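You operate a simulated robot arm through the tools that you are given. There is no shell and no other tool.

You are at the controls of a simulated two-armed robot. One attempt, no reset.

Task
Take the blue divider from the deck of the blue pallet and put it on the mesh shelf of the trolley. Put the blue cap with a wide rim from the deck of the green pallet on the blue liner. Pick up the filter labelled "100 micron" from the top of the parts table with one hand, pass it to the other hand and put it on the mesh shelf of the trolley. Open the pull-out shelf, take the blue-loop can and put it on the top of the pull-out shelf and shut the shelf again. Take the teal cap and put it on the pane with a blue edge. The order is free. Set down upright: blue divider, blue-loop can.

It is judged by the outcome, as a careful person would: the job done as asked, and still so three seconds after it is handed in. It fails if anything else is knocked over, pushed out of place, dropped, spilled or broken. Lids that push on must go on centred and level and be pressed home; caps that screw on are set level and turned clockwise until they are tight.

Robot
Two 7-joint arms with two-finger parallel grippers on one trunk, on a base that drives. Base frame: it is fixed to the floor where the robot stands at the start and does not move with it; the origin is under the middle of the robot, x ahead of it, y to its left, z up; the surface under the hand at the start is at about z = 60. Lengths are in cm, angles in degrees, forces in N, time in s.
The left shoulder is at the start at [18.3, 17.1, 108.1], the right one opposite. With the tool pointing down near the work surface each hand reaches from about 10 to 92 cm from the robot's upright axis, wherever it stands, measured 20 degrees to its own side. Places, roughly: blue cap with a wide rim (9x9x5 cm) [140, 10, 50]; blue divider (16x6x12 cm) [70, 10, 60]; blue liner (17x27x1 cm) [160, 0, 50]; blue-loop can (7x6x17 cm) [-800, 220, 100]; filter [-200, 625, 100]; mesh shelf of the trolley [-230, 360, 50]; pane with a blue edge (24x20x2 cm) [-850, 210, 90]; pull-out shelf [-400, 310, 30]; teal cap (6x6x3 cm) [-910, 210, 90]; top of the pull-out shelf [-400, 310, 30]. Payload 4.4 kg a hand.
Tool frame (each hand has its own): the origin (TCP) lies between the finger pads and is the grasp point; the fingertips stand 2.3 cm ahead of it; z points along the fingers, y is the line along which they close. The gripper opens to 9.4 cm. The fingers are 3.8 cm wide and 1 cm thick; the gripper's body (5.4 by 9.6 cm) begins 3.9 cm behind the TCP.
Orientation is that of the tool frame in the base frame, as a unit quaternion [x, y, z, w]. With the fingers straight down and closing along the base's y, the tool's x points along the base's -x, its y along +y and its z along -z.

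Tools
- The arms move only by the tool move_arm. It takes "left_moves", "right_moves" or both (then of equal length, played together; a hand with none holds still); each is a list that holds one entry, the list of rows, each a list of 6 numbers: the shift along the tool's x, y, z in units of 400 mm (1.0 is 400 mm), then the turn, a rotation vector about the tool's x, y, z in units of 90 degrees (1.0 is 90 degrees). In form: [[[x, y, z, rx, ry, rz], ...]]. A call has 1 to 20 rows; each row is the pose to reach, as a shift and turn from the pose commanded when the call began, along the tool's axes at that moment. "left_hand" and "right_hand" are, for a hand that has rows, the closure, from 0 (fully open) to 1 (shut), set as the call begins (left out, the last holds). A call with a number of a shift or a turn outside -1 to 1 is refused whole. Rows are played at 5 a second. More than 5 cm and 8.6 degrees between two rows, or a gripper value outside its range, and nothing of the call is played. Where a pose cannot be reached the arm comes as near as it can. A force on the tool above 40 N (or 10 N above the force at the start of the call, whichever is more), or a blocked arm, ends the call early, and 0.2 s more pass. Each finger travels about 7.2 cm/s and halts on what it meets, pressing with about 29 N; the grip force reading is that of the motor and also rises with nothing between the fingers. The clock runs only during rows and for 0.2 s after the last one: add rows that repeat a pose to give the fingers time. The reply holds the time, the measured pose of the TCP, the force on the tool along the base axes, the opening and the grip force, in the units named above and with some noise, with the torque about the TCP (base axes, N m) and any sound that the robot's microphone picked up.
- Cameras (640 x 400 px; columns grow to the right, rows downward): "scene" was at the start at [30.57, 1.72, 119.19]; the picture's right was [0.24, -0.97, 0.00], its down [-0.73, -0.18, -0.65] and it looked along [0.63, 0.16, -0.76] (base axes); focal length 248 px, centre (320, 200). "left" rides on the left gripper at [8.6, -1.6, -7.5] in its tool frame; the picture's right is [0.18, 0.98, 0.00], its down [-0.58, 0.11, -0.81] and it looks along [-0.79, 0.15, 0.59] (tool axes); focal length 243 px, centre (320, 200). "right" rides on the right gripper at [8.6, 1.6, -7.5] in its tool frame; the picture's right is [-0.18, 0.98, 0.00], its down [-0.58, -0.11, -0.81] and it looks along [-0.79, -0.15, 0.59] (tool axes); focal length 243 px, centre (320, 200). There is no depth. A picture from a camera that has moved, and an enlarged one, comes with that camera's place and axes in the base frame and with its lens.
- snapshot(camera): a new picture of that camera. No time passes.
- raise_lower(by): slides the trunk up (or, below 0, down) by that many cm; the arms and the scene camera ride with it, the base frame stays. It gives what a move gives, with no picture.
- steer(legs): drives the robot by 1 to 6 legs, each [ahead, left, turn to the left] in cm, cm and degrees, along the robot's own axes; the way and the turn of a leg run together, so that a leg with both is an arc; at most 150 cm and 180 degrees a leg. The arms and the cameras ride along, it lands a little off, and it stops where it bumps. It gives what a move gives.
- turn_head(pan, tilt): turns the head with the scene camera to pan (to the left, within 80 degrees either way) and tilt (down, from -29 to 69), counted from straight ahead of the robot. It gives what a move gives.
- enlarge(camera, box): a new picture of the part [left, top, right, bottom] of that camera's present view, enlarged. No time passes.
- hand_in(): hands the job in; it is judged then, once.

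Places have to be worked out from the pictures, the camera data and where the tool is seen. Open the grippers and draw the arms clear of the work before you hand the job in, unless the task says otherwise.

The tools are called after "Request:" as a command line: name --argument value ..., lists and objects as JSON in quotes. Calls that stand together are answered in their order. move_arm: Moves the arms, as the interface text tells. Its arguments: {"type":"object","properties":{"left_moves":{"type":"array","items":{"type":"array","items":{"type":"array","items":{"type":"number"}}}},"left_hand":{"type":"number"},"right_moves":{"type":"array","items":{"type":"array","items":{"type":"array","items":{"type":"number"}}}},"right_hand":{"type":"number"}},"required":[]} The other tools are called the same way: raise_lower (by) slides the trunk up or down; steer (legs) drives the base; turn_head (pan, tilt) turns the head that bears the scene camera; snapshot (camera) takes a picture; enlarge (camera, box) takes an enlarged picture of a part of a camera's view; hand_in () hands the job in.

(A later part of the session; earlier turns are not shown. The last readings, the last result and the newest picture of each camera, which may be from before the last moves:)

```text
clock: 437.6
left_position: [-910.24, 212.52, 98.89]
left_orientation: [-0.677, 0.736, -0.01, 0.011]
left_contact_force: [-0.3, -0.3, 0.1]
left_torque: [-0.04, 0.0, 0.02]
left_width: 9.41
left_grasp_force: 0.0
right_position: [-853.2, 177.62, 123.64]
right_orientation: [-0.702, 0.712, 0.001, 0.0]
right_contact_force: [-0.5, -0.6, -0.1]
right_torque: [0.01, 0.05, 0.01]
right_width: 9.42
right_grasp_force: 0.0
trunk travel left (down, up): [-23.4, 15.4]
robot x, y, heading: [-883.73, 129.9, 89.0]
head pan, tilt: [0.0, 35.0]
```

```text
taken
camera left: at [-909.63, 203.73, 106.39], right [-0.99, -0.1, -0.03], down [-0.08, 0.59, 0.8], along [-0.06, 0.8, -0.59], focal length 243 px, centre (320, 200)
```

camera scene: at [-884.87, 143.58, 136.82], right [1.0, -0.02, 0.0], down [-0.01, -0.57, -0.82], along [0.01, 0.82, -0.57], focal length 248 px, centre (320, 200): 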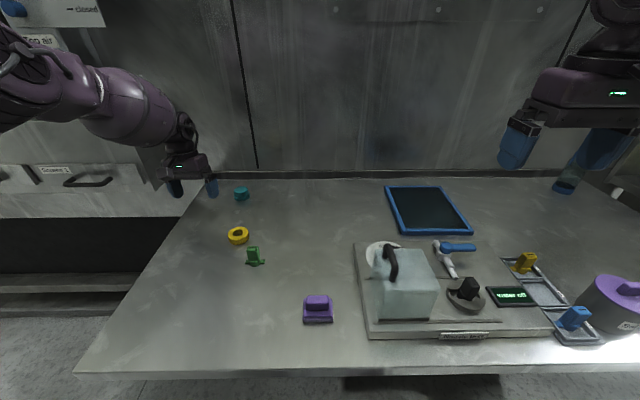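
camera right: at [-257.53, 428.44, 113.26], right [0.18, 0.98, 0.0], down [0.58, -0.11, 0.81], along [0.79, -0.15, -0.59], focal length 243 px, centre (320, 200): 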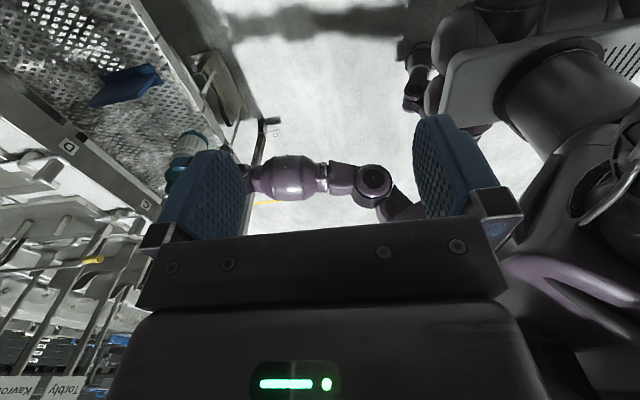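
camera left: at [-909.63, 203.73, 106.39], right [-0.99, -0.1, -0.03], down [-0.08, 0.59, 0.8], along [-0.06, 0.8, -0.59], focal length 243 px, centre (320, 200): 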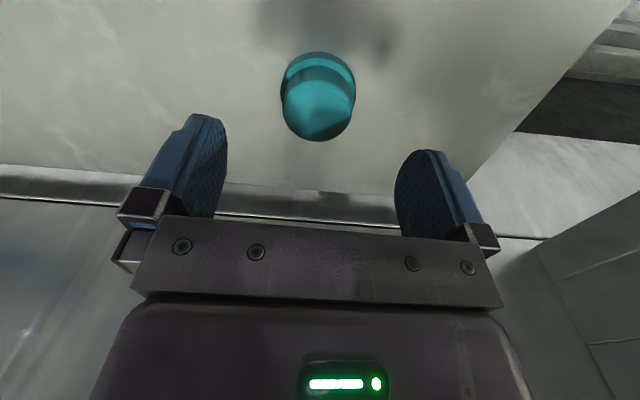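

Centred on the cap. I lower with the trunk by 5.5 cm and check.

Request:
raise_lower --by -5

Request:
snapshot --camera "left"

Request:
enlarge --camera "scene" --box '[160, 110, 320, 260]'

```text
clock: 438.2
left_position: [-910.48, 212.81, 92.47]
left_orientation: [-0.677, 0.735, -0.029, -0.012]
left_contact_force: [5.4, -5.5, 9.8]
left_torque: [0.08, 0.37, 0.15]
left_width: 9.18
left_grasp_force: 0.1
right_position: [-853.06, 177.85, 120.2]
right_orientation: [-0.701, 0.713, -0.005, -0.005]
right_contact_force: [-0.2, -0.2, 0.2]
right_torque: [-0.02, 0.01, 0.0]
right_width: 9.4
right_grasp_force: 0.0
trunk travel left (down, up): [-20.7, 18.2]
robot x, y, heading: [-883.93, 129.84, 89.0]
head pan, tilt: [0.0, 35.0]
stopped: the force on the tool passed its limit at 340 N (the readings are from after the stop); the commanded pose is now the measured one
```

```text
taken
camera left: at [-909.84, 204.37, 100.56], right [-0.99, -0.1, -0.02], down [-0.08, 0.64, 0.77], along [-0.07, 0.77, -0.64], focal length 243 px, centre (320, 200)
```

left: 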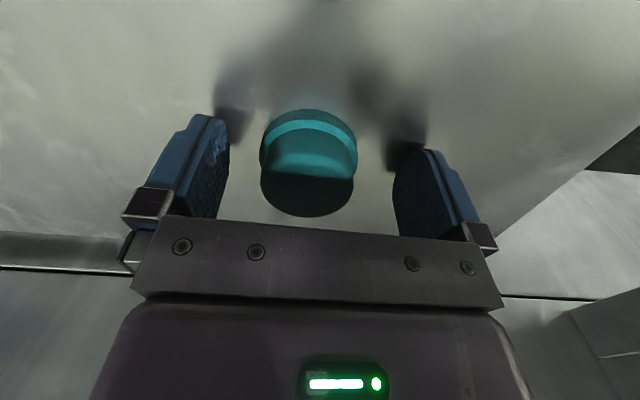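

```text
2.67 times, centred on (240, 185) of scene
camera zoom: at [-883.26, 150.64, 133.8], right [1.0, -0.01, 0.0], down [-0.01, -0.57, -0.82], along [0.01, 0.82, -0.57], focal length 662 px, centre (533, 240)
```

zoom: 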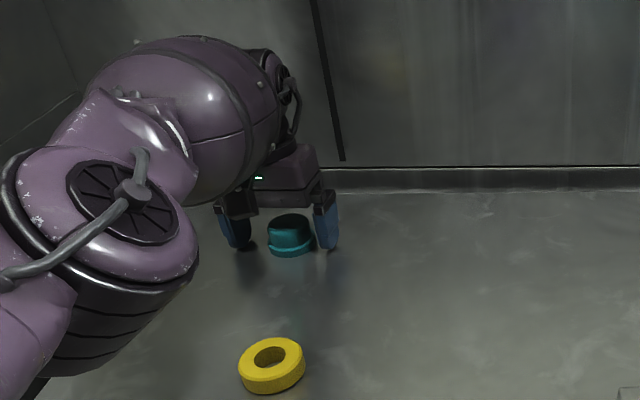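

The fingertips touched the bench (z≈90.1). I lift 0.5 cm and close on the cap.

Request:
move_arm --left_moves '[[[0, 0, -0.0125, 0, 0, 0], [0, 0, -0.0125, 0, 0, 0]]]'

Request:
snapshot --camera "left"

```text
clock: 438.8
left_position: [-910.69, 212.8, 92.86]
left_orientation: [-0.673, 0.739, -0.03, -0.013]
left_contact_force: [-0.6, -0.2, 0.5]
left_torque: [-0.02, 0.01, 0.0]
left_width: 9.4
left_grasp_force: 0.1
right_position: [-853.14, 177.88, 120.34]
right_orientation: [-0.702, 0.712, -0.005, -0.005]
right_contact_force: [-0.1, 0.3, 0.0]
right_torque: [-0.03, 0.0, 0.04]
right_width: 9.4
right_grasp_force: 0.0
trunk travel left (down, up): [-20.7, 18.2]
robot x, y, heading: [-883.64, 129.95, 89.3]
head pan, tilt: [0.0, 35.0]
```

```text
taken
camera left: at [-910.08, 204.52, 100.88], right [-1.0, -0.09, -0.02], down [-0.07, 0.64, 0.77], along [-0.06, 0.76, -0.64], focal length 243 px, centre (320, 200)
```

left: 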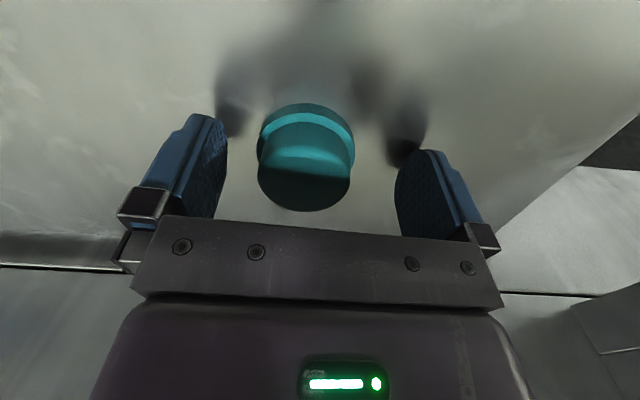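

Free of contact and astride the cap. I close.

Request:
move_arm --left_moves '[[[0, 0, 0, 0, 0, 0], [0, 0, 0, 0, 0, 0], [0, 0, 0, 0, 0, 0], [0, 0, 0, 0, 0, 0], [0, 0, 0, 0, 0, 0]]]' --left_hand 1

Request:
snapshot --camera "left"

```text
clock: 440.0
left_position: [-910.65, 212.76, 92.89]
left_orientation: [-0.673, 0.738, -0.03, -0.013]
left_contact_force: [0.1, 0.6, -0.6]
left_torque: [0.03, 0.02, -0.01]
left_width: 5.03
left_grasp_force: 29.1
right_position: [-853.19, 178.01, 120.29]
right_orientation: [-0.702, 0.712, -0.006, -0.006]
right_contact_force: [-0.5, -0.2, -0.3]
right_torque: [0.02, -0.01, -0.03]
right_width: 9.42
right_grasp_force: 0.1
trunk travel left (down, up): [-20.7, 18.2]
robot x, y, heading: [-883.63, 129.76, 89.0]
head pan, tilt: [0.0, 35.0]
```

```text
taken
camera left: at [-910.06, 204.54, 100.9], right [-1.0, -0.09, -0.02], down [-0.07, 0.64, 0.77], along [-0.06, 0.76, -0.64], focal length 243 px, centre (320, 200)
```

left: 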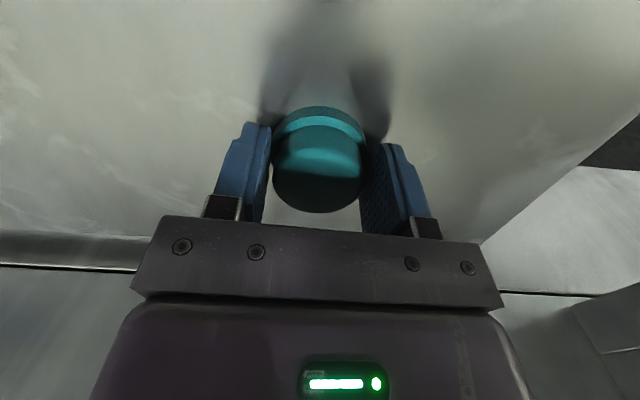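

The cap's crown is gripped (5.03 cm). I lift and draw it back 6 cm, and take the right hand further to the right.

Request:
move_arm --left_moves '[[[0, 0, -0.06, 0, 0, 0], [0.03, 0, -0.12, 0, 0, 0], [0.07, 0, -0.18, 0, 0, 0], [0.11, 0, -0.24, 0, 0, 0], [0.15, 0, -0.28, 0, 0, 0], [0.15, 0, -0.28, 0, 0, 0]]]' --right_moves '[[[0.05, -0.1, 0, 0, 0, 0], [0.1, -0.2, 0, 0, 0, 0], [0.15, -0.3, 0, 0, 0, 0], [0.15, -0.35, 0, 0, 0, 0], [0.15, -0.35, 0, 0, 0, 0], [0.15, -0.35, 0, 0, 0, 0]]]'

Request:
snapshot --camera "left"

Request:
snapshot --camera "scene"

```text
clock: 441.4
left_position: [-911.63, 213.69, 104.24]
left_orientation: [-0.677, 0.735, -0.031, -0.012]
left_contact_force: [-0.8, 0.2, -1.4]
left_torque: [0.0, -0.01, 0.01]
left_width: 5.02
left_grasp_force: 29.1
left hand out of reach, approached as far as the arm can: row 2, 3, 4, 5, 6
right_position: [-839.47, 171.61, 120.44]
right_orientation: [-0.702, 0.712, -0.006, -0.006]
right_contact_force: [-0.1, 0.2, 0.2]
right_torque: [0.0, 0.01, -0.03]
right_width: 9.43
right_grasp_force: 0.2
trunk travel left (down, up): [-20.7, 18.2]
robot x, y, heading: [-883.72, 129.7, 89.2]
head pan, tilt: [0.0, 35.0]
```

```text
taken
camera left: at [-910.96, 205.53, 112.3], right [-0.99, -0.1, -0.02], down [-0.08, 0.64, 0.77], along [-0.07, 0.76, -0.64], focal length 243 px, centre (320, 200)
```

left: 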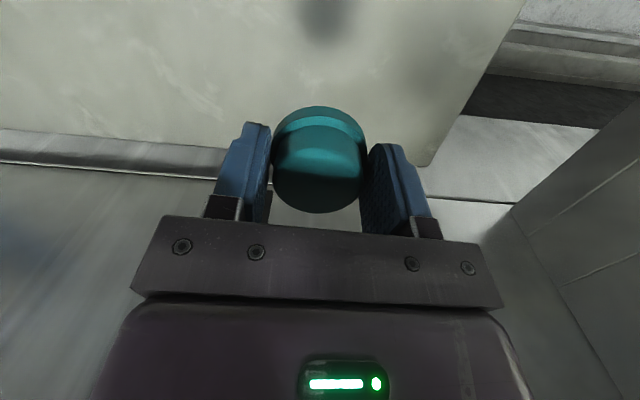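

```text
taken
camera scene: at [-883.35, 150.8, 133.82], right [1.0, -0.01, 0.0], down [-0.01, -0.57, -0.82], along [0.01, 0.82, -0.57], focal length 248 px, centre (320, 200)
```

scene: 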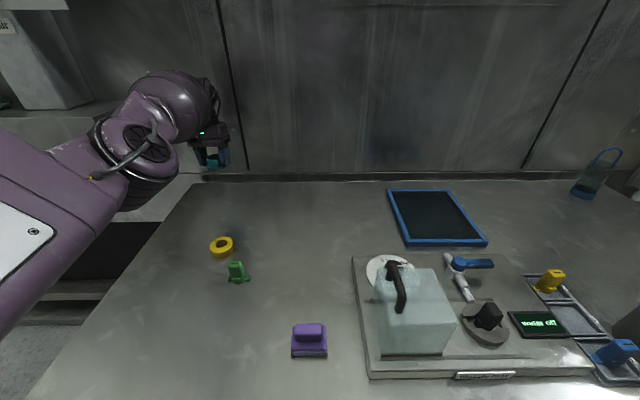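

The left arm is in a posture where it can't retract, but it holds the cap at z≈104. I carry the cap over the pane (centre ≈ (-852, 205)) by moving the base sideways.

Request:
steer --legs '[[-4, -30, 0], [-4.7, -29, 0]]'

Request:
snapshot --camera "scene"

Request:
snapshot --camera "left"

```text
clock: 447.4
left_position: [-853.74, 204.36, 104.18]
left_orientation: [-0.68, 0.732, -0.03, -0.012]
left_contact_force: [0.5, -0.8, -0.2]
left_torque: [0.03, 0.04, 0.01]
left_width: 5.02
left_grasp_force: 29.2
right_position: [-781.13, 162.67, 120.48]
right_orientation: [-0.705, 0.709, -0.006, -0.006]
right_contact_force: [0.0, -1.0, 0.0]
right_torque: [-0.01, -0.02, 0.0]
right_width: 9.42
right_grasp_force: 0.1
trunk travel left (down, up): [-20.7, 18.2]
robot x, y, heading: [-824.87, 120.85, 89.6]
head pan, tilt: [0.0, 35.0]
```

```text
taken
camera scene: at [-824.9, 141.48, 133.82], right [1.0, -0.01, 0.0], down [0.0, -0.57, -0.82], along [0.0, 0.82, -0.57], focal length 248 px, centre (320, 200)
```

scene: 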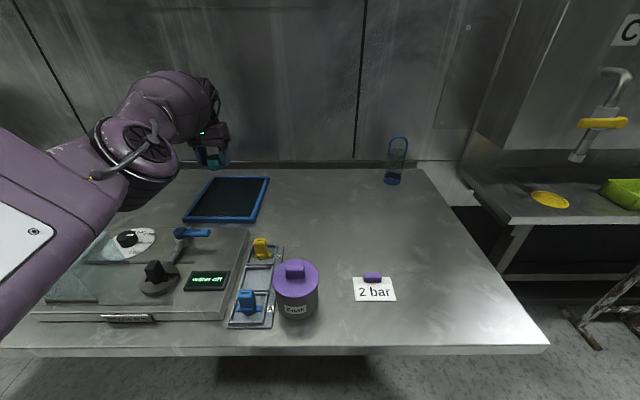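

```text
taken
camera left: at [-852.98, 195.99, 112.28], right [-0.99, -0.11, -0.02], down [-0.08, 0.64, 0.77], along [-0.07, 0.76, -0.64], focal length 243 px, centre (320, 200)
```

left: 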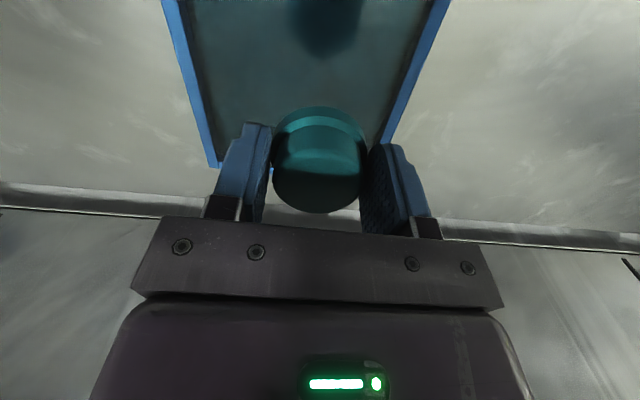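

The cap is above the pane's middle (hand at (-853.7, 204.4)). I lower with the arm in steps.

Request:
move_arm --left_moves '[[[0, 0, 0.05, 0, 0, 0], [0, 0, 0.1, 0, 0, 0], [0, 0, 0.15, 0, 0, 0], [0, 0, 0.15, 0, 0, 0]]]'

Request:
snapshot --camera "left"

```text
clock: 448.4
left_position: [-853.44, 203.93, 98.26]
left_orientation: [-0.679, 0.734, -0.03, -0.013]
left_contact_force: [1.2, 0.6, 0.3]
left_torque: [-0.01, -0.03, 0.03]
left_width: 5.02
left_grasp_force: 29.4
right_position: [-781.26, 162.67, 120.44]
right_orientation: [-0.704, 0.71, -0.005, -0.006]
right_contact_force: [-1.1, -0.2, 0.2]
right_torque: [0.0, -0.03, -0.01]
right_width: 9.41
right_grasp_force: 0.0
trunk travel left (down, up): [-20.7, 18.2]
robot x, y, heading: [-825.24, 120.24, 89.8]
head pan, tilt: [0.0, 35.0]
```

```text
taken
camera left: at [-852.76, 195.64, 106.33], right [-0.99, -0.11, -0.02], down [-0.08, 0.64, 0.77], along [-0.07, 0.76, -0.64], focal length 243 px, centre (320, 200)
```

left: 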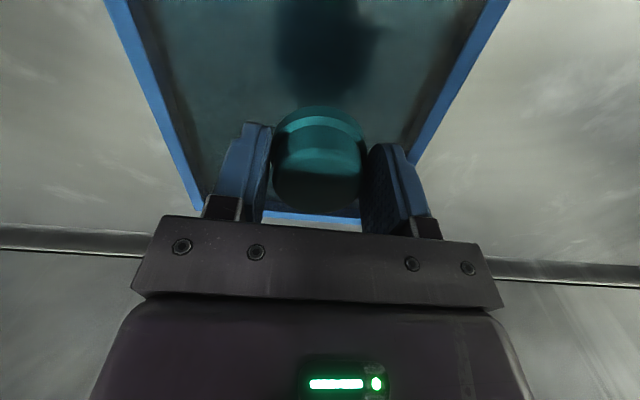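

Request:
move_arm --left_moves '[[[0, 0, 0.03, 0, 0, 0], [0, 0, 0.06, 0, 0, 0], [0, 0, 0.06, 0, 0, 0]]]'

Request:
move_arm --left_moves '[[[0, 0, 0.01, 0, 0, 0], [0, 0, 0.015, 0, 0, 0], [0, 0, 0.015, 0, 0, 0]]]'

```text
clock: 449.1
left_position: [-853.61, 203.87, 95.82]
left_orientation: [-0.679, 0.733, -0.031, -0.012]
left_contact_force: [0.7, 0.0, 0.1]
left_torque: [-0.02, 0.02, 0.01]
left_width: 5.0
left_grasp_force: 28.8
right_position: [-781.15, 162.66, 120.44]
right_orientation: [-0.705, 0.71, -0.006, -0.006]
right_contact_force: [-0.1, 0.3, 0.3]
right_torque: [0.01, 0.0, -0.04]
right_width: 9.4
right_grasp_force: 0.1
trunk travel left (down, up): [-20.7, 18.2]
robot x, y, heading: [-825.22, 120.31, 89.8]
head pan, tilt: [0.0, 35.0]
```

```text
clock: 449.9
left_position: [-853.57, 203.63, 95.17]
left_orientation: [-0.679, 0.733, -0.03, -0.012]
left_contact_force: [0.6, -0.3, -1.0]
left_torque: [-0.02, -0.01, -0.02]
left_width: 5.0
left_grasp_force: 28.9
right_position: [-781.25, 162.77, 120.33]
right_orientation: [-0.705, 0.709, -0.006, -0.005]
right_contact_force: [0.2, -0.1, 0.9]
right_torque: [0.0, -0.01, 0.01]
right_width: 9.42
right_grasp_force: 0.0
trunk travel left (down, up): [-20.7, 18.2]
robot x, y, heading: [-824.84, 120.66, 89.7]
head pan, tilt: [0.0, 35.0]
```

Request:
move_arm --left_moves '[[[0, 0, 0.007, 0, 0, 0], [0, 0, 0.014, 0, 0, 0], [0, 0, 0.014, 0, 0, 0]]]'

Request:
move_arm --left_moves '[[[0, 0, 0.005, 0, 0, 0], [0, 0, 0.01, 0, 0, 0], [0, 0, 0.01, 0, 0, 0]]]'

```text
clock: 450.8
left_position: [-853.56, 203.7, 94.71]
left_orientation: [-0.68, 0.733, -0.03, -0.012]
left_contact_force: [0.2, -0.7, 0.2]
left_torque: [0.0, 0.01, 0.0]
left_width: 5.0
left_grasp_force: 29.3
right_position: [-781.27, 162.67, 120.34]
right_orientation: [-0.705, 0.71, -0.006, -0.006]
right_contact_force: [0.5, 0.0, -1.3]
right_torque: [-0.01, -0.02, 0.02]
right_width: 9.39
right_grasp_force: 0.0
trunk travel left (down, up): [-20.7, 18.2]
robot x, y, heading: [-824.86, 120.45, 89.5]
head pan, tilt: [0.0, 35.0]
```

```text
clock: 451.6
left_position: [-853.62, 203.67, 94.55]
left_orientation: [-0.68, 0.733, -0.029, -0.01]
left_contact_force: [-0.2, 0.0, 5.9]
left_torque: [-0.04, 0.14, 0.01]
left_width: 4.98
left_grasp_force: 28.8
right_position: [-781.22, 162.6, 120.45]
right_orientation: [-0.705, 0.709, -0.005, -0.005]
right_contact_force: [-0.2, 0.2, -0.4]
right_torque: [0.01, 0.0, 0.0]
right_width: 9.39
right_grasp_force: 0.0
trunk travel left (down, up): [-20.7, 18.2]
robot x, y, heading: [-825.21, 120.4, 89.5]
head pan, tilt: [0.0, 35.0]
```

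Contact (6 N): the cap sits on the pane. I open and lift away.

Request:
move_arm --left_moves '[[[0, 0, 0, 0, 0, 0], [0, 0, 0, 0, 0, 0], [0, 0, 0, 0, 0, 0], [0, 0, 0, 0, 0, 0], [0, 0, -0.08, 0, 0, 0], [0, 0, -0.16, 0, 0, 0], [0, 0, -0.25, 0, 0, 0], [0, 0, -0.25, 0, 0, 0]]]' --left_hand 0

Request:
snapshot --camera "left"

Request:
enlarge --camera "scene" --box '[140, 120, 300, 240]'

```text
clock: 453.4
left_position: [-853.79, 204.31, 104.21]
left_orientation: [-0.68, 0.732, -0.032, -0.013]
left_contact_force: [-0.2, -0.6, -0.4]
left_torque: [-0.04, 0.0, -0.04]
left_width: 9.43
left_grasp_force: 0.1
right_position: [-781.27, 162.85, 120.5]
right_orientation: [-0.705, 0.709, -0.005, -0.007]
right_contact_force: [0.3, 0.3, -0.4]
right_torque: [-0.01, 0.0, 0.03]
right_width: 9.4
right_grasp_force: 0.0
trunk travel left (down, up): [-20.7, 18.2]
robot x, y, heading: [-825.16, 120.4, 89.7]
head pan, tilt: [0.0, 35.0]
```

```text
taken
camera left: at [-853.05, 196.02, 112.28], right [-0.99, -0.11, -0.02], down [-0.08, 0.64, 0.77], along [-0.07, 0.76, -0.64], focal length 243 px, centre (320, 200)
```

left: 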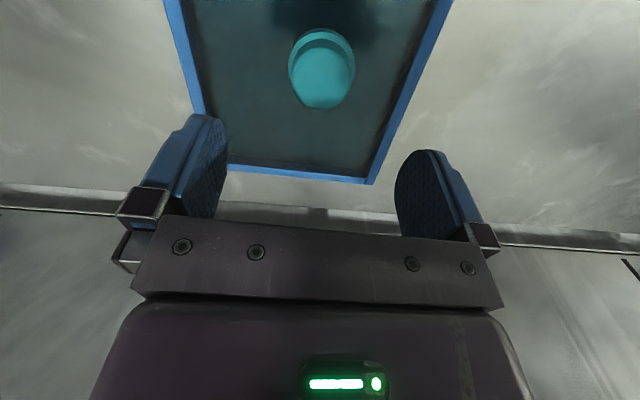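

```text
3.33 times, centred on (220, 180) of scene
camera zoom: at [-824.94, 141.55, 133.79], right [1.0, -0.01, 0.0], down [0.0, -0.57, -0.82], along [0.0, 0.82, -0.57], focal length 828 px, centre (653, 267)
```

zoom: 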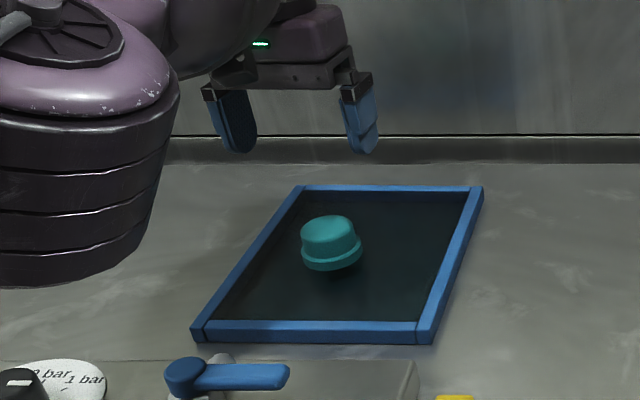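

The teal cap sits on the pane. Next the blue-loop can; I look closer.

Request:
enlarge --camera "scene" --box '[350, 120, 450, 200]'

Request:
snapshot --camera "right"

```text
5.00 times, centred on (400, 160) of scene
camera zoom: at [-824.94, 141.55, 133.79], right [1.0, -0.01, 0.0], down [0.0, -0.57, -0.82], along [0.0, 0.82, -0.57], focal length 1242 px, centre (-80, 400)
```

zoom: 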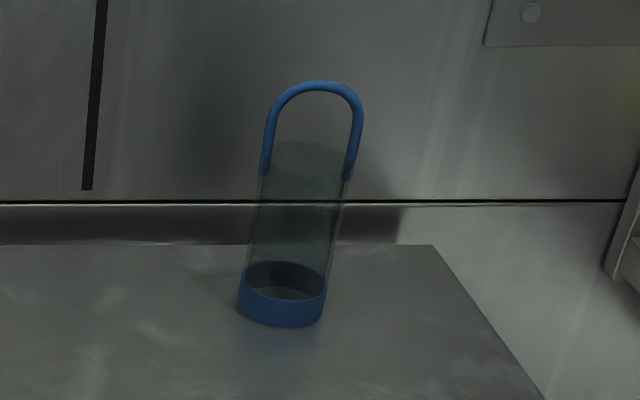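

```text
taken
camera right: at [-782.73, 154.21, 128.02], right [-0.98, 0.19, 0.0], down [0.11, 0.59, 0.8], along [0.15, 0.78, -0.6], focal length 243 px, centre (320, 200)
```

right: 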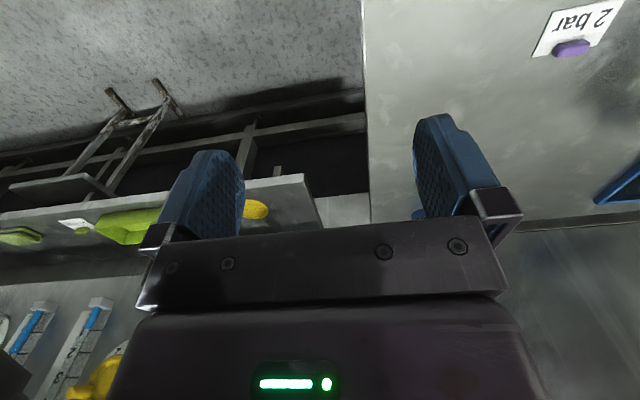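

The can stands at about (-800, 215.3), loop top z≈106, with the loop's plane along x. I'll grip the loop's legs from above with the right hand. I drive 10 cm nearer first.

Request:
steer --legs '[[10, 0, 0]]'

Request:
move_arm --right_moves '[[[-0.1, 0.045, 0, 0, 0, 0], [-0.2, 0.09, 0, 0, 0, 0], [-0.3, 0.135, 0, 0, 0, 0], [-0.4, 0.18, 0, 0, 0, 0], [-0.5, 0.225, 0, 0, 0, 0], [-0.6, 0.27, 0, 0, 0, 0], [-0.7, 0.315, 0, 0, 0, 0], [-0.8, 0.36, 0, 0, 0, 0], [-0.9, 0.405, 0, 0, 0, 0], [-0.9, 0.405, 0, 0, 0, 0]]]'

Request:
snapshot --camera "right"

Request:
snapshot --camera "scene"

```text
clock: 454.5
left_position: [-853.71, 214.32, 104.28]
left_orientation: [-0.68, 0.732, -0.031, -0.013]
left_contact_force: [0.2, 0.2, 0.3]
left_torque: [0.01, -0.02, 0.07]
left_width: 9.41
left_grasp_force: 0.0
right_position: [-781.17, 172.74, 120.37]
right_orientation: [-0.704, 0.71, -0.005, -0.006]
right_contact_force: [-0.4, 0.3, -0.1]
right_torque: [-0.04, 0.0, 0.0]
right_width: 9.41
right_grasp_force: 0.1
trunk travel left (down, up): [-20.7, 18.2]
robot x, y, heading: [-825.05, 130.69, 89.7]
head pan, tilt: [0.0, 35.0]
```

```text
clock: 456.7
left_position: [-853.77, 214.3, 104.28]
left_orientation: [-0.679, 0.733, -0.031, -0.014]
left_contact_force: [1.3, -0.2, -0.6]
left_torque: [-0.01, -0.02, 0.05]
left_width: 9.4
left_grasp_force: 0.1
right_position: [-791.7, 197.41, 120.19]
right_orientation: [-0.704, 0.71, -0.003, -0.005]
right_contact_force: [0.3, -0.4, 0.4]
right_torque: [0.0, -0.01, 0.0]
right_width: 9.41
right_grasp_force: 0.1
right hand out of reach, approached as far as the arm can: row 7, 8, 9, 10
trunk travel left (down, up): [-20.7, 18.2]
robot x, y, heading: [-825.09, 130.37, 89.6]
head pan, tilt: [0.0, 35.0]
```

```text
taken
camera right: at [-793.23, 188.87, 127.86], right [-0.98, 0.19, 0.0], down [0.11, 0.59, 0.8], along [0.15, 0.78, -0.6], focal length 243 px, centre (320, 200)
```

right: 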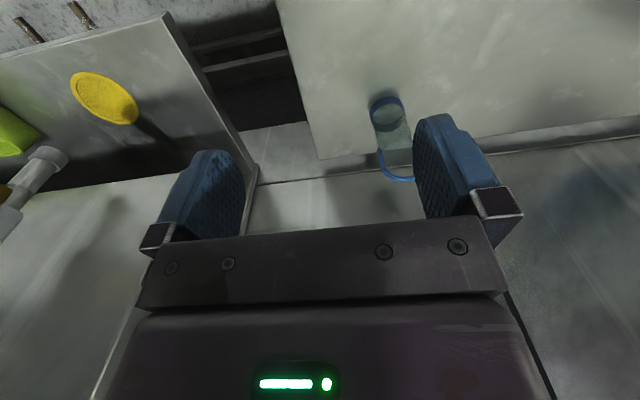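

```text
taken
camera scene: at [-824.85, 151.47, 133.83], right [1.0, -0.01, 0.0], down [0.0, -0.57, -0.82], along [0.01, 0.82, -0.57], focal length 248 px, centre (320, 200)
```

scene: 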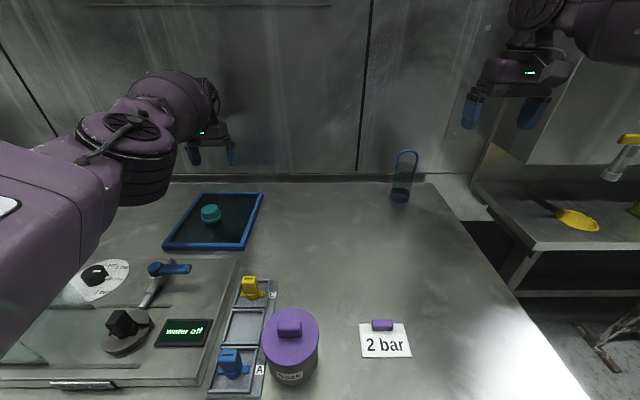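

Request:
turn_head --pan 0 --tilt 69

Request:
snapshot --camera "scene"

```text
clock: 457.7
left_position: [-853.65, 214.37, 104.27]
left_orientation: [-0.679, 0.733, -0.031, -0.013]
left_contact_force: [0.2, -0.4, 0.7]
left_torque: [0.04, 0.04, 0.03]
left_width: 9.4
left_grasp_force: 0.0
right_position: [-791.73, 197.56, 120.05]
right_orientation: [-0.705, 0.71, -0.005, -0.005]
right_contact_force: [0.6, -0.2, 0.2]
right_torque: [0.05, 0.02, 0.0]
right_width: 9.4
right_grasp_force: 0.1
trunk travel left (down, up): [-20.7, 18.2]
robot x, y, heading: [-825.32, 130.45, 89.5]
head pan, tilt: [0.0, 68.8]
```

```text
taken
camera scene: at [-824.87, 148.31, 129.46], right [1.0, -0.01, 0.0], down [-0.01, -0.93, -0.36], along [0.0, 0.36, -0.93], focal length 248 px, centre (320, 200)
```

scene: 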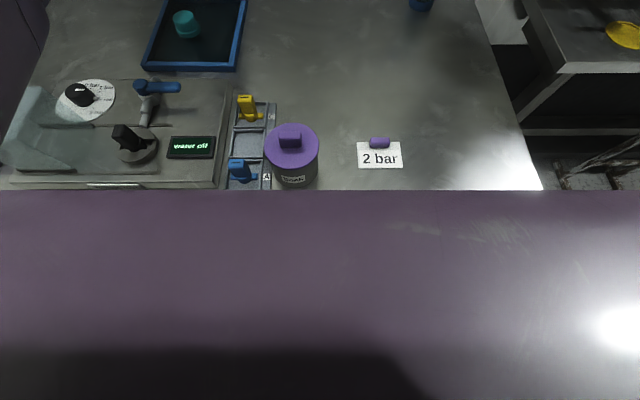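

The chest is already near the bench edge, so instead I pitch the right hand's fingers 20° forward for more reach and move it above the can.

Request:
move_arm --right_moves '[[[-0.06, 0.03, 0.02, 0, -0.055, 0], [-0.13, 0.07, 0.06, 0, -0.11, 0], [-0.2, 0.11, 0.1, 0, -0.166, 0], [-0.28, 0.16, 0.14, 0, -0.222, 0], [-0.3875, 0.2075, 0.175, 0, -0.222, 0], [-0.3875, 0.2075, 0.175, 0, -0.222, 0]]]'

Request:
snapshot --camera "right"

Request:
turn_head --pan -10 --tilt 35

Request:
snapshot --camera "scene"

```text
clock: 459.1
left_position: [-853.75, 214.27, 104.28]
left_orientation: [-0.68, 0.733, -0.032, -0.013]
left_contact_force: [0.4, 0.0, 0.1]
left_torque: [-0.01, 0.01, -0.01]
left_width: 9.42
left_grasp_force: 0.1
right_position: [-794.28, 201.68, 114.8]
right_orientation: [-0.695, 0.7, 0.117, 0.118]
right_contact_force: [-0.1, -0.2, -0.6]
right_torque: [0.01, 0.01, 0.0]
right_width: 9.39
right_grasp_force: 0.1
right hand out of reach, approached as far as the arm can: row 1, 2, 3, 4, 5, 6
trunk travel left (down, up): [-20.7, 18.2]
robot x, y, heading: [-825.42, 130.39, 89.8]
head pan, tilt: [0.0, 68.8]
```

```text
taken
camera right: at [-795.76, 191.08, 119.11], right [-0.98, 0.18, 0.06], down [0.11, 0.28, 0.95], along [0.15, 0.94, -0.3], focal length 243 px, centre (320, 200)
```

right: 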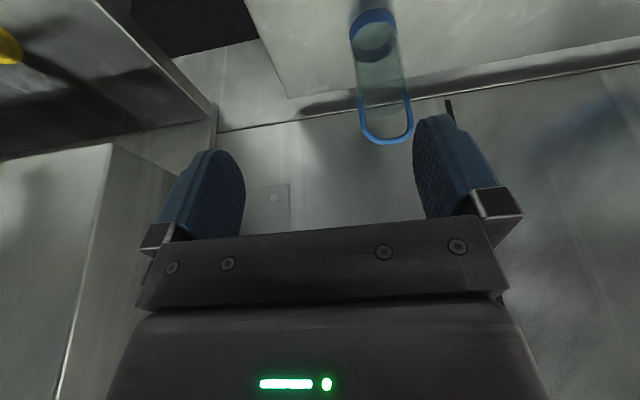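

```text
clock: 460.1
left_position: [-853.61, 214.23, 104.24]
left_orientation: [-0.68, 0.733, -0.031, -0.012]
left_contact_force: [-0.3, -0.2, -1.0]
left_torque: [0.01, 0.01, -0.02]
left_width: 9.4
left_grasp_force: 0.0
right_position: [-794.29, 201.75, 114.73]
right_orientation: [-0.695, 0.7, 0.116, 0.118]
right_contact_force: [0.2, 0.2, 0.2]
right_torque: [0.0, -0.04, -0.02]
right_width: 9.41
right_grasp_force: 0.1
trunk travel left (down, up): [-20.7, 18.2]
robot x, y, heading: [-825.23, 130.49, 89.5]
head pan, tilt: [-10.0, 35.0]
```

```text
taken
camera scene: at [-823.32, 151.37, 133.81], right [0.98, -0.18, 0.0], down [-0.1, -0.56, -0.82], along [0.15, 0.81, -0.57], focal length 248 px, centre (320, 200)
```

scene: 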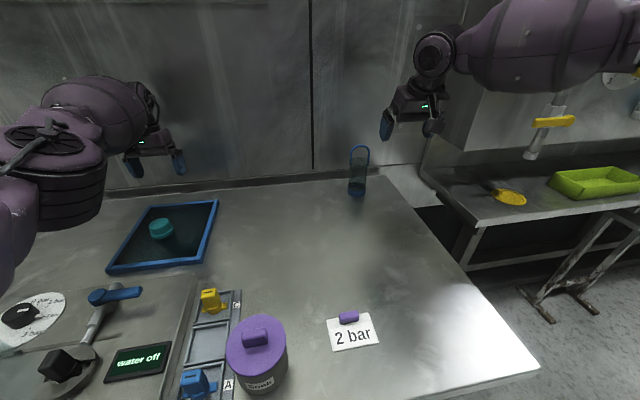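

The right arm's reach is short here. The left hand is already at the right depth, so I'll take the can with it: retract the right hand, raise the trunk 8 cm, and move the base sideways.

Request:
move_arm --right_moves '[[[0.1, 0.02, -0.07, 0, 0.03, 0], [0.2, 0.04, -0.14, 0, 0.06, 0], [0.3, 0.06, -0.21, 0, 0.09, 0], [0.4, 0.08, -0.28, 0, 0.12, 0], [0.5, 0.1, -0.36, 0, 0.15, 0], [0.6, 0.12, -0.44, 0, 0.19, 0], [0.7, 0.15, -0.52, 0, 0.222, 0], [0.7, 0.15, -0.52, 0, 0.222, 0]]]'

Request:
raise_lower --by 8

Request:
snapshot --camera "left"

```text
refused: row 5 steps farther than a row can; nothing moved
```

```text
clock: 461.2
left_position: [-853.71, 211.82, 124.04]
left_orientation: [-0.679, 0.733, 0.026, 0.04]
left_contact_force: [-0.5, 0.4, -0.2]
left_torque: [-0.01, -0.01, 0.0]
left_width: 9.39
left_grasp_force: 0.1
right_position: [-794.28, 197.71, 132.66]
right_orientation: [-0.683, 0.688, 0.171, 0.172]
right_contact_force: [-0.4, 0.5, 0.0]
right_torque: [0.02, 0.0, 0.0]
right_width: 9.41
right_grasp_force: 0.2
trunk travel left (down, up): [-28.7, 10.2]
robot x, y, heading: [-825.03, 130.49, 89.7]
head pan, tilt: [-10.0, 35.0]
```

```text
taken
camera left: at [-852.93, 202.44, 130.71], right [-0.99, -0.11, -0.03], down [-0.08, 0.51, 0.86], along [-0.07, 0.85, -0.52], focal length 243 px, centre (320, 200)
```

left: 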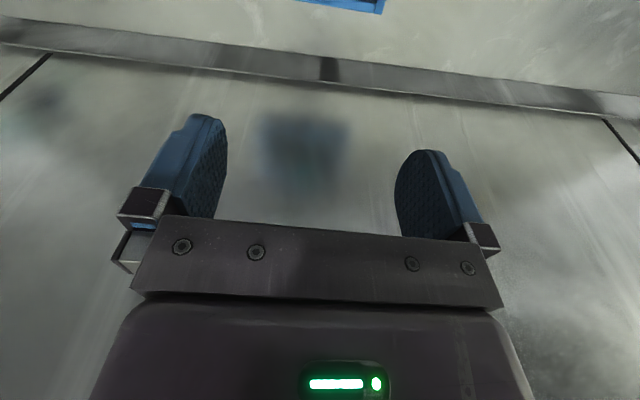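

Request:
move_arm --right_moves '[[[0.08, 0.02, -0.05, 0, 0.03, 0], [0.16, 0.04, -0.1, 0, 0.06, 0], [0.24, 0.06, -0.15, 0, 0.09, 0], [0.32, 0.08, -0.2, 0, 0.12, 0], [0.4, 0.1, -0.25, 0, 0.15, 0], [0.48, 0.12, -0.3, 0, 0.18, 0], [0.56, 0.14, -0.35, 0, 0.2, 0], [0.64, 0.15, -0.4, 0, 0.222, 0], [0.64, 0.15, -0.4, 0, 0.222, 0]]]'

Request:
steer --legs '[[0, -27, 0], [0, -27, 0]]'

Request:
snapshot --camera "left"

Request:
turn_head --pan 0 --tilt 35

Request:
snapshot --camera "scene"

```text
clock: 463.2
left_position: [-853.77, 211.92, 124.17]
left_orientation: [-0.679, 0.733, 0.026, 0.041]
left_contact_force: [-0.7, 0.4, 0.6]
left_torque: [0.01, -0.02, -0.02]
left_width: 9.42
left_grasp_force: 0.0
right_position: [-800.45, 167.66, 134.59]
right_orientation: [-0.703, 0.707, 0.049, 0.051]
right_contact_force: [0.4, 0.4, 0.5]
right_torque: [-0.03, 0.01, -0.02]
right_width: 9.39
right_grasp_force: 0.1
trunk travel left (down, up): [-28.7, 10.2]
robot x, y, heading: [-825.28, 130.57, 89.8]
head pan, tilt: [-10.0, 35.0]
```

```text
clock: 468.8
left_position: [-799.69, 211.46, 124.3]
left_orientation: [-0.677, 0.734, 0.027, 0.041]
left_contact_force: [0.9, 0.0, -0.2]
left_torque: [-0.01, 0.01, -0.01]
left_width: 9.4
left_grasp_force: 0.0
right_position: [-746.5, 167.25, 134.76]
right_orientation: [-0.702, 0.708, 0.051, 0.052]
right_contact_force: [0.5, 0.1, -0.6]
right_torque: [-0.04, -0.03, 0.0]
right_width: 9.37
right_grasp_force: 0.1
trunk travel left (down, up): [-28.7, 10.2]
robot x, y, heading: [-771.36, 130.46, 89.8]
head pan, tilt: [-10.0, 35.0]
```

```text
taken
camera left: at [-798.93, 202.03, 130.9], right [-0.99, -0.1, -0.03], down [-0.08, 0.51, 0.86], along [-0.07, 0.85, -0.51], focal length 243 px, centre (320, 200)
```

left: 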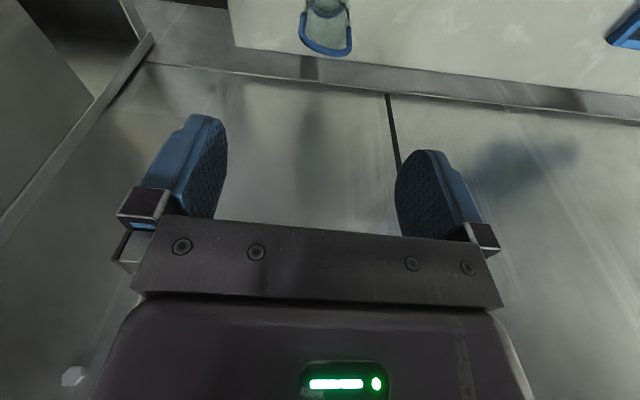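

```text
clock: 469.5
left_position: [-799.61, 211.45, 124.13]
left_orientation: [-0.678, 0.733, 0.026, 0.041]
left_contact_force: [-0.5, 0.3, -0.3]
left_torque: [0.03, 0.01, 0.0]
left_width: 9.38
left_grasp_force: 0.3
right_position: [-746.68, 167.27, 134.75]
right_orientation: [-0.702, 0.709, 0.051, 0.052]
right_contact_force: [0.1, 0.6, 0.8]
right_torque: [0.01, 0.0, 0.0]
right_width: 9.42
right_grasp_force: 0.1
trunk travel left (down, up): [-28.7, 10.2]
robot x, y, heading: [-771.19, 130.32, 89.4]
head pan, tilt: [0.0, 35.0]
```

```text
taken
camera scene: at [-771.01, 145.93, 142.33], right [1.0, -0.01, 0.0], down [-0.01, -0.57, -0.82], along [0.01, 0.82, -0.57], focal length 248 px, centre (320, 200)
```

scene: 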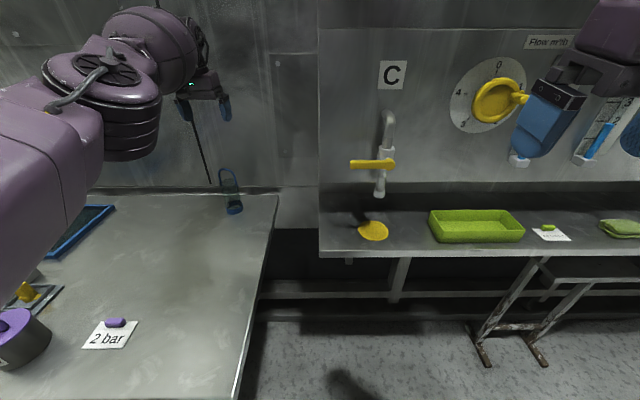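

The can's loop is at (-799.9, 215.2). I drive 3.7 cm ahead and lower the left hand halfway, then check.

Request:
steer --legs '[[3.7, 0, 0]]'

Request:
move_arm --left_moves '[[[0, 0, 0.08, 0, 0, 0], [0, 0, 0.16, 0, 0, 0], [0, 0, 0.24, 0, 0, 0], [0, 0, 0.3, 0, 0, 0], [0, 0, 0.3, 0, 0, 0]]]'

Request:
snapshot --camera "left"

Request:
enlarge --camera "scene" --box '[140, 80, 300, 230]'

```text
clock: 470.4
left_position: [-799.65, 215.14, 124.21]
left_orientation: [-0.678, 0.734, 0.026, 0.04]
left_contact_force: [0.0, -0.2, -0.1]
left_torque: [-0.01, -0.01, 0.03]
left_width: 9.38
left_grasp_force: 0.1
right_position: [-746.43, 170.94, 134.66]
right_orientation: [-0.702, 0.708, 0.051, 0.051]
right_contact_force: [0.1, 0.2, -0.7]
right_torque: [-0.03, -0.03, 0.03]
right_width: 9.4
right_grasp_force: 0.2
trunk travel left (down, up): [-28.7, 10.2]
robot x, y, heading: [-771.23, 133.69, 89.6]
head pan, tilt: [0.0, 35.0]
```

```text
clock: 471.6
left_position: [-799.54, 216.0, 112.25]
left_orientation: [-0.678, 0.733, 0.026, 0.042]
left_contact_force: [-0.4, -0.4, 0.3]
left_torque: [0.01, -0.01, 0.0]
left_width: 9.39
left_grasp_force: 0.1
left hand out of reach, approached as far as the arm can: row 4
right_position: [-746.73, 170.9, 134.79]
right_orientation: [-0.703, 0.708, 0.05, 0.051]
right_contact_force: [-0.1, 0.2, 1.3]
right_torque: [0.0, -0.02, 0.0]
right_width: 9.41
right_grasp_force: 0.1
trunk travel left (down, up): [-28.7, 10.2]
robot x, y, heading: [-771.3, 133.4, 89.8]
head pan, tilt: [0.0, 35.0]
```

```text
taken
camera left: at [-798.74, 206.55, 118.89], right [-0.99, -0.1, -0.04], down [-0.08, 0.51, 0.86], along [-0.07, 0.85, -0.51], focal length 243 px, centre (320, 200)
```

left: 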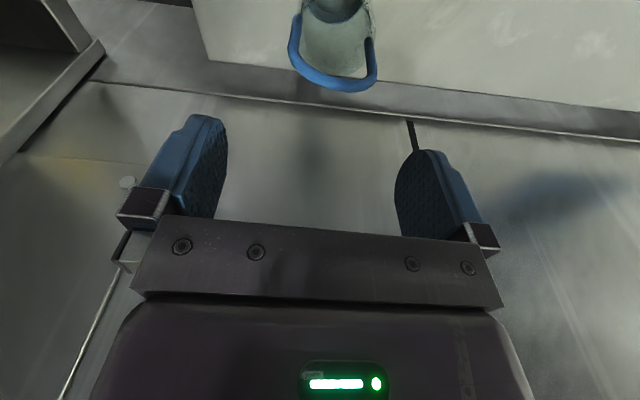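

```text
2.67 times, centred on (220, 155) of scene
camera zoom: at [-771.1, 149.54, 142.32], right [1.0, -0.01, 0.0], down [0.0, -0.57, -0.82], along [0.01, 0.82, -0.57], focal length 662 px, centre (587, 320)
```

zoom: 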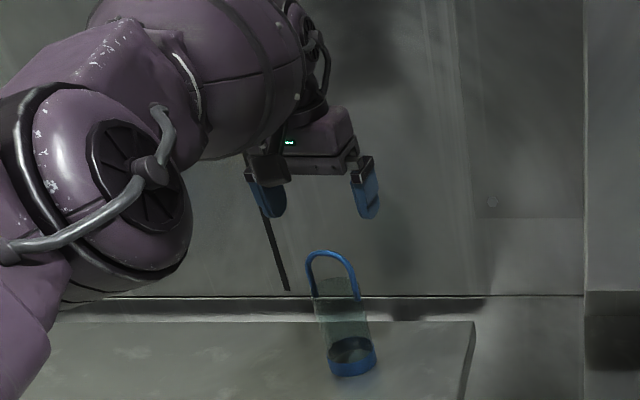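

Aligned with the loop (apex at about (-800.2, 215.1)). I go on down to z≈103.

Request:
move_arm --left_moves '[[[0.01, 0.01, 0.06, 0, 0, 0], [0.02, 0.015, 0.12, 0, 0, 0], [0.02, 0.015, 0.18, 0, 0, 0], [0.02, 0.015, 0.18, 0, 0, 0]]]'

Request:
snapshot --camera "left"

Request:
enlarge --camera "scene" --box '[140, 80, 300, 230]'

```text
clock: 472.6
left_position: [-799.93, 215.64, 107.21]
left_orientation: [-0.678, 0.734, 0.026, 0.041]
left_contact_force: [0.8, 0.2, -0.4]
left_torque: [0.02, 0.0, -0.03]
left_width: 9.42
left_grasp_force: 0.0
left hand out of reach, approached as far as the arm can: row 3, 4
right_position: [-746.44, 170.79, 134.74]
right_orientation: [-0.702, 0.709, 0.051, 0.051]
right_contact_force: [0.2, -0.5, 0.0]
right_torque: [0.01, -0.01, -0.05]
right_width: 9.42
right_grasp_force: 0.1
trunk travel left (down, up): [-28.7, 10.2]
robot x, y, heading: [-770.72, 133.64, 89.7]
head pan, tilt: [0.0, 35.0]
```

```text
taken
camera left: at [-799.2, 206.25, 113.96], right [-0.99, -0.1, -0.03], down [-0.08, 0.51, 0.86], along [-0.07, 0.85, -0.51], focal length 243 px, centre (320, 200)
```

left: 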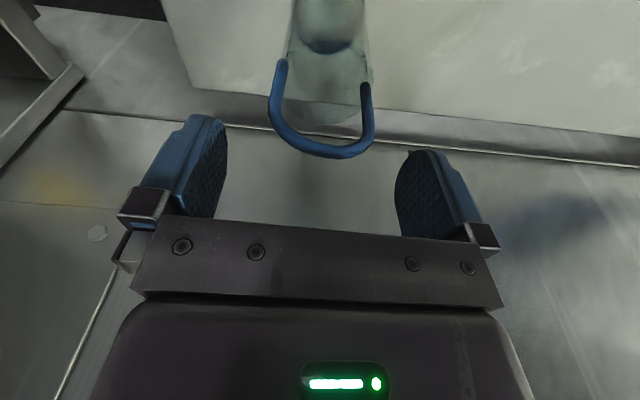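

```text
2.67 times, centred on (220, 155) of scene
camera zoom: at [-771.0, 149.53, 142.33], right [1.0, -0.01, 0.0], down [0.0, -0.57, -0.82], along [0.01, 0.82, -0.57], focal length 662 px, centre (587, 320)
```

zoom: 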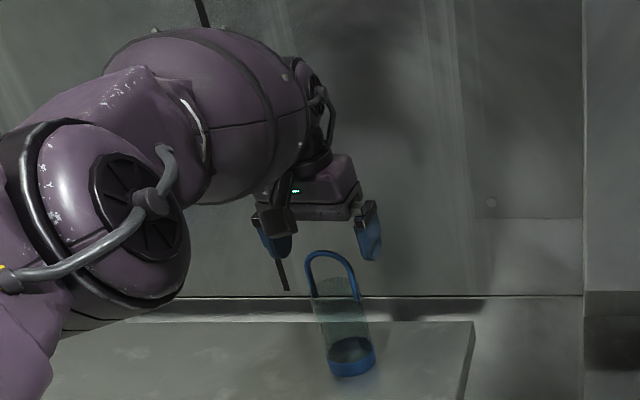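

Request:
raise_lower --by -1.5

Request:
snapshot --camera "left"

```text
clock: 473.2
left_position: [-800.03, 215.9, 104.7]
left_orientation: [-0.678, 0.734, 0.019, 0.035]
left_contact_force: [0.1, -0.4, 0.1]
left_torque: [0.03, -0.01, 0.01]
left_width: 9.38
left_grasp_force: 0.1
right_position: [-746.45, 170.79, 133.3]
right_orientation: [-0.703, 0.708, 0.051, 0.052]
right_contact_force: [0.2, 0.2, 1.0]
right_torque: [0.03, 0.01, -0.02]
right_width: 9.4
right_grasp_force: 0.0
trunk travel left (down, up): [-27.2, 11.7]
robot x, y, heading: [-770.81, 133.7, 89.3]
head pan, tilt: [0.0, 35.0]
```

```text
taken
camera left: at [-799.22, 206.44, 111.45], right [-0.99, -0.1, -0.03], down [-0.08, 0.52, 0.85], along [-0.07, 0.85, -0.53], focal length 243 px, centre (320, 200)
```

left: 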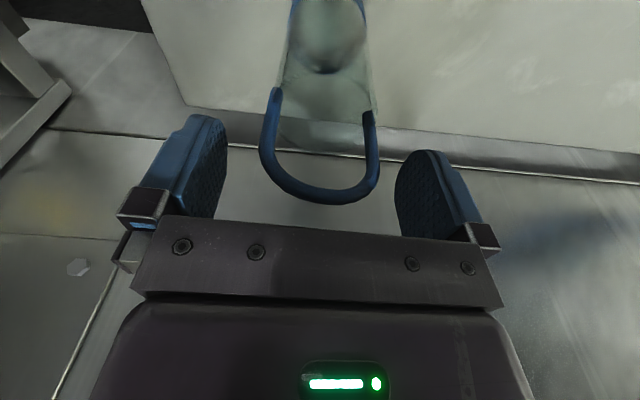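

Request:
raise_lower --by -0.8

Request:
snapshot --camera "left"

```text
clock: 473.8
left_position: [-799.97, 215.95, 103.23]
left_orientation: [-0.677, 0.735, 0.017, 0.032]
left_contact_force: [-0.1, -0.5, 0.1]
left_torque: [0.05, -0.01, -0.04]
left_width: 9.4
left_grasp_force: 0.1
right_position: [-746.64, 170.8, 132.36]
right_orientation: [-0.701, 0.709, 0.051, 0.052]
right_contact_force: [-0.8, -0.5, 0.3]
right_torque: [0.0, 0.0, 0.03]
right_width: 9.38
right_grasp_force: 0.0
trunk travel left (down, up): [-26.4, 12.5]
robot x, y, heading: [-771.11, 133.78, 89.4]
head pan, tilt: [0.0, 35.0]
```

```text
taken
camera left: at [-799.26, 206.67, 110.21], right [-0.99, -0.1, -0.03], down [-0.08, 0.53, 0.84], along [-0.07, 0.84, -0.54], focal length 243 px, centre (320, 200)
```

left: 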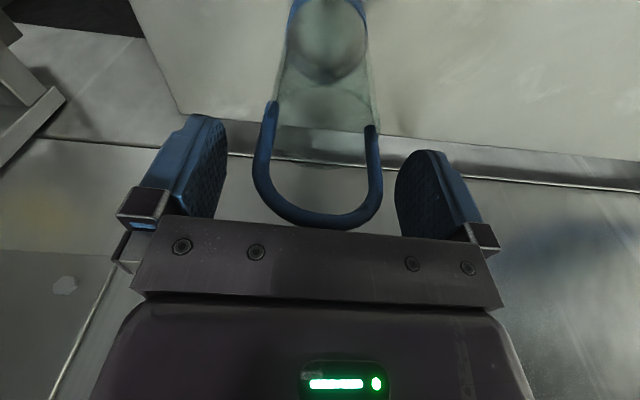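

The loop is between the fingers, its top just under the palm. I close.

Request:
move_arm --left_moves '[[[0, 0, 0, 0, 0, 0], [0, 0, 0, 0, 0, 0], [0, 0, 0, 0, 0, 0], [0, 0, 0, 0, 0, 0], [0, 0, 0, 0, 0, 0]]]' --left_hand 1

Request:
snapshot --camera "left"

Request:
enlarge --camera "scene" --box '[140, 80, 300, 230]'

```text
clock: 474.9
left_position: [-800.01, 215.96, 103.16]
left_orientation: [-0.677, 0.735, 0.016, 0.031]
left_contact_force: [-0.3, 0.2, 0.8]
left_torque: [0.01, 0.01, 0.01]
left_width: 5.85
left_grasp_force: 28.8
right_position: [-746.62, 170.93, 132.45]
right_orientation: [-0.702, 0.708, 0.05, 0.051]
right_contact_force: [0.1, -0.2, 0.9]
right_torque: [-0.03, -0.05, 0.04]
right_width: 9.41
right_grasp_force: 0.0
trunk travel left (down, up): [-26.4, 12.5]
robot x, y, heading: [-771.16, 133.96, 89.5]
head pan, tilt: [0.0, 35.0]
```

```text
taken
camera left: at [-799.26, 206.74, 110.1], right [-0.99, -0.1, -0.03], down [-0.08, 0.53, 0.84], along [-0.07, 0.84, -0.54], focal length 243 px, centre (320, 200)
```

left: 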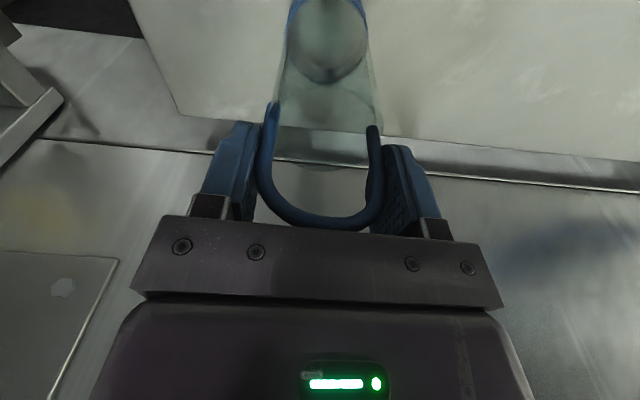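

```text
2.67 times, centred on (220, 155) of scene
camera zoom: at [-770.98, 150.67, 139.91], right [1.0, -0.01, 0.0], down [0.0, -0.57, -0.82], along [0.01, 0.82, -0.57], focal length 662 px, centre (587, 320)
```

zoom: 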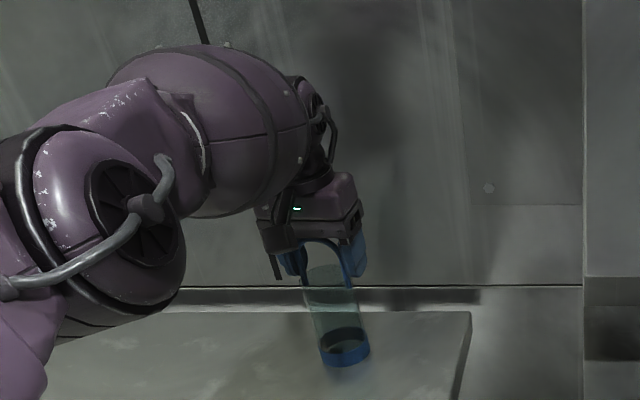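

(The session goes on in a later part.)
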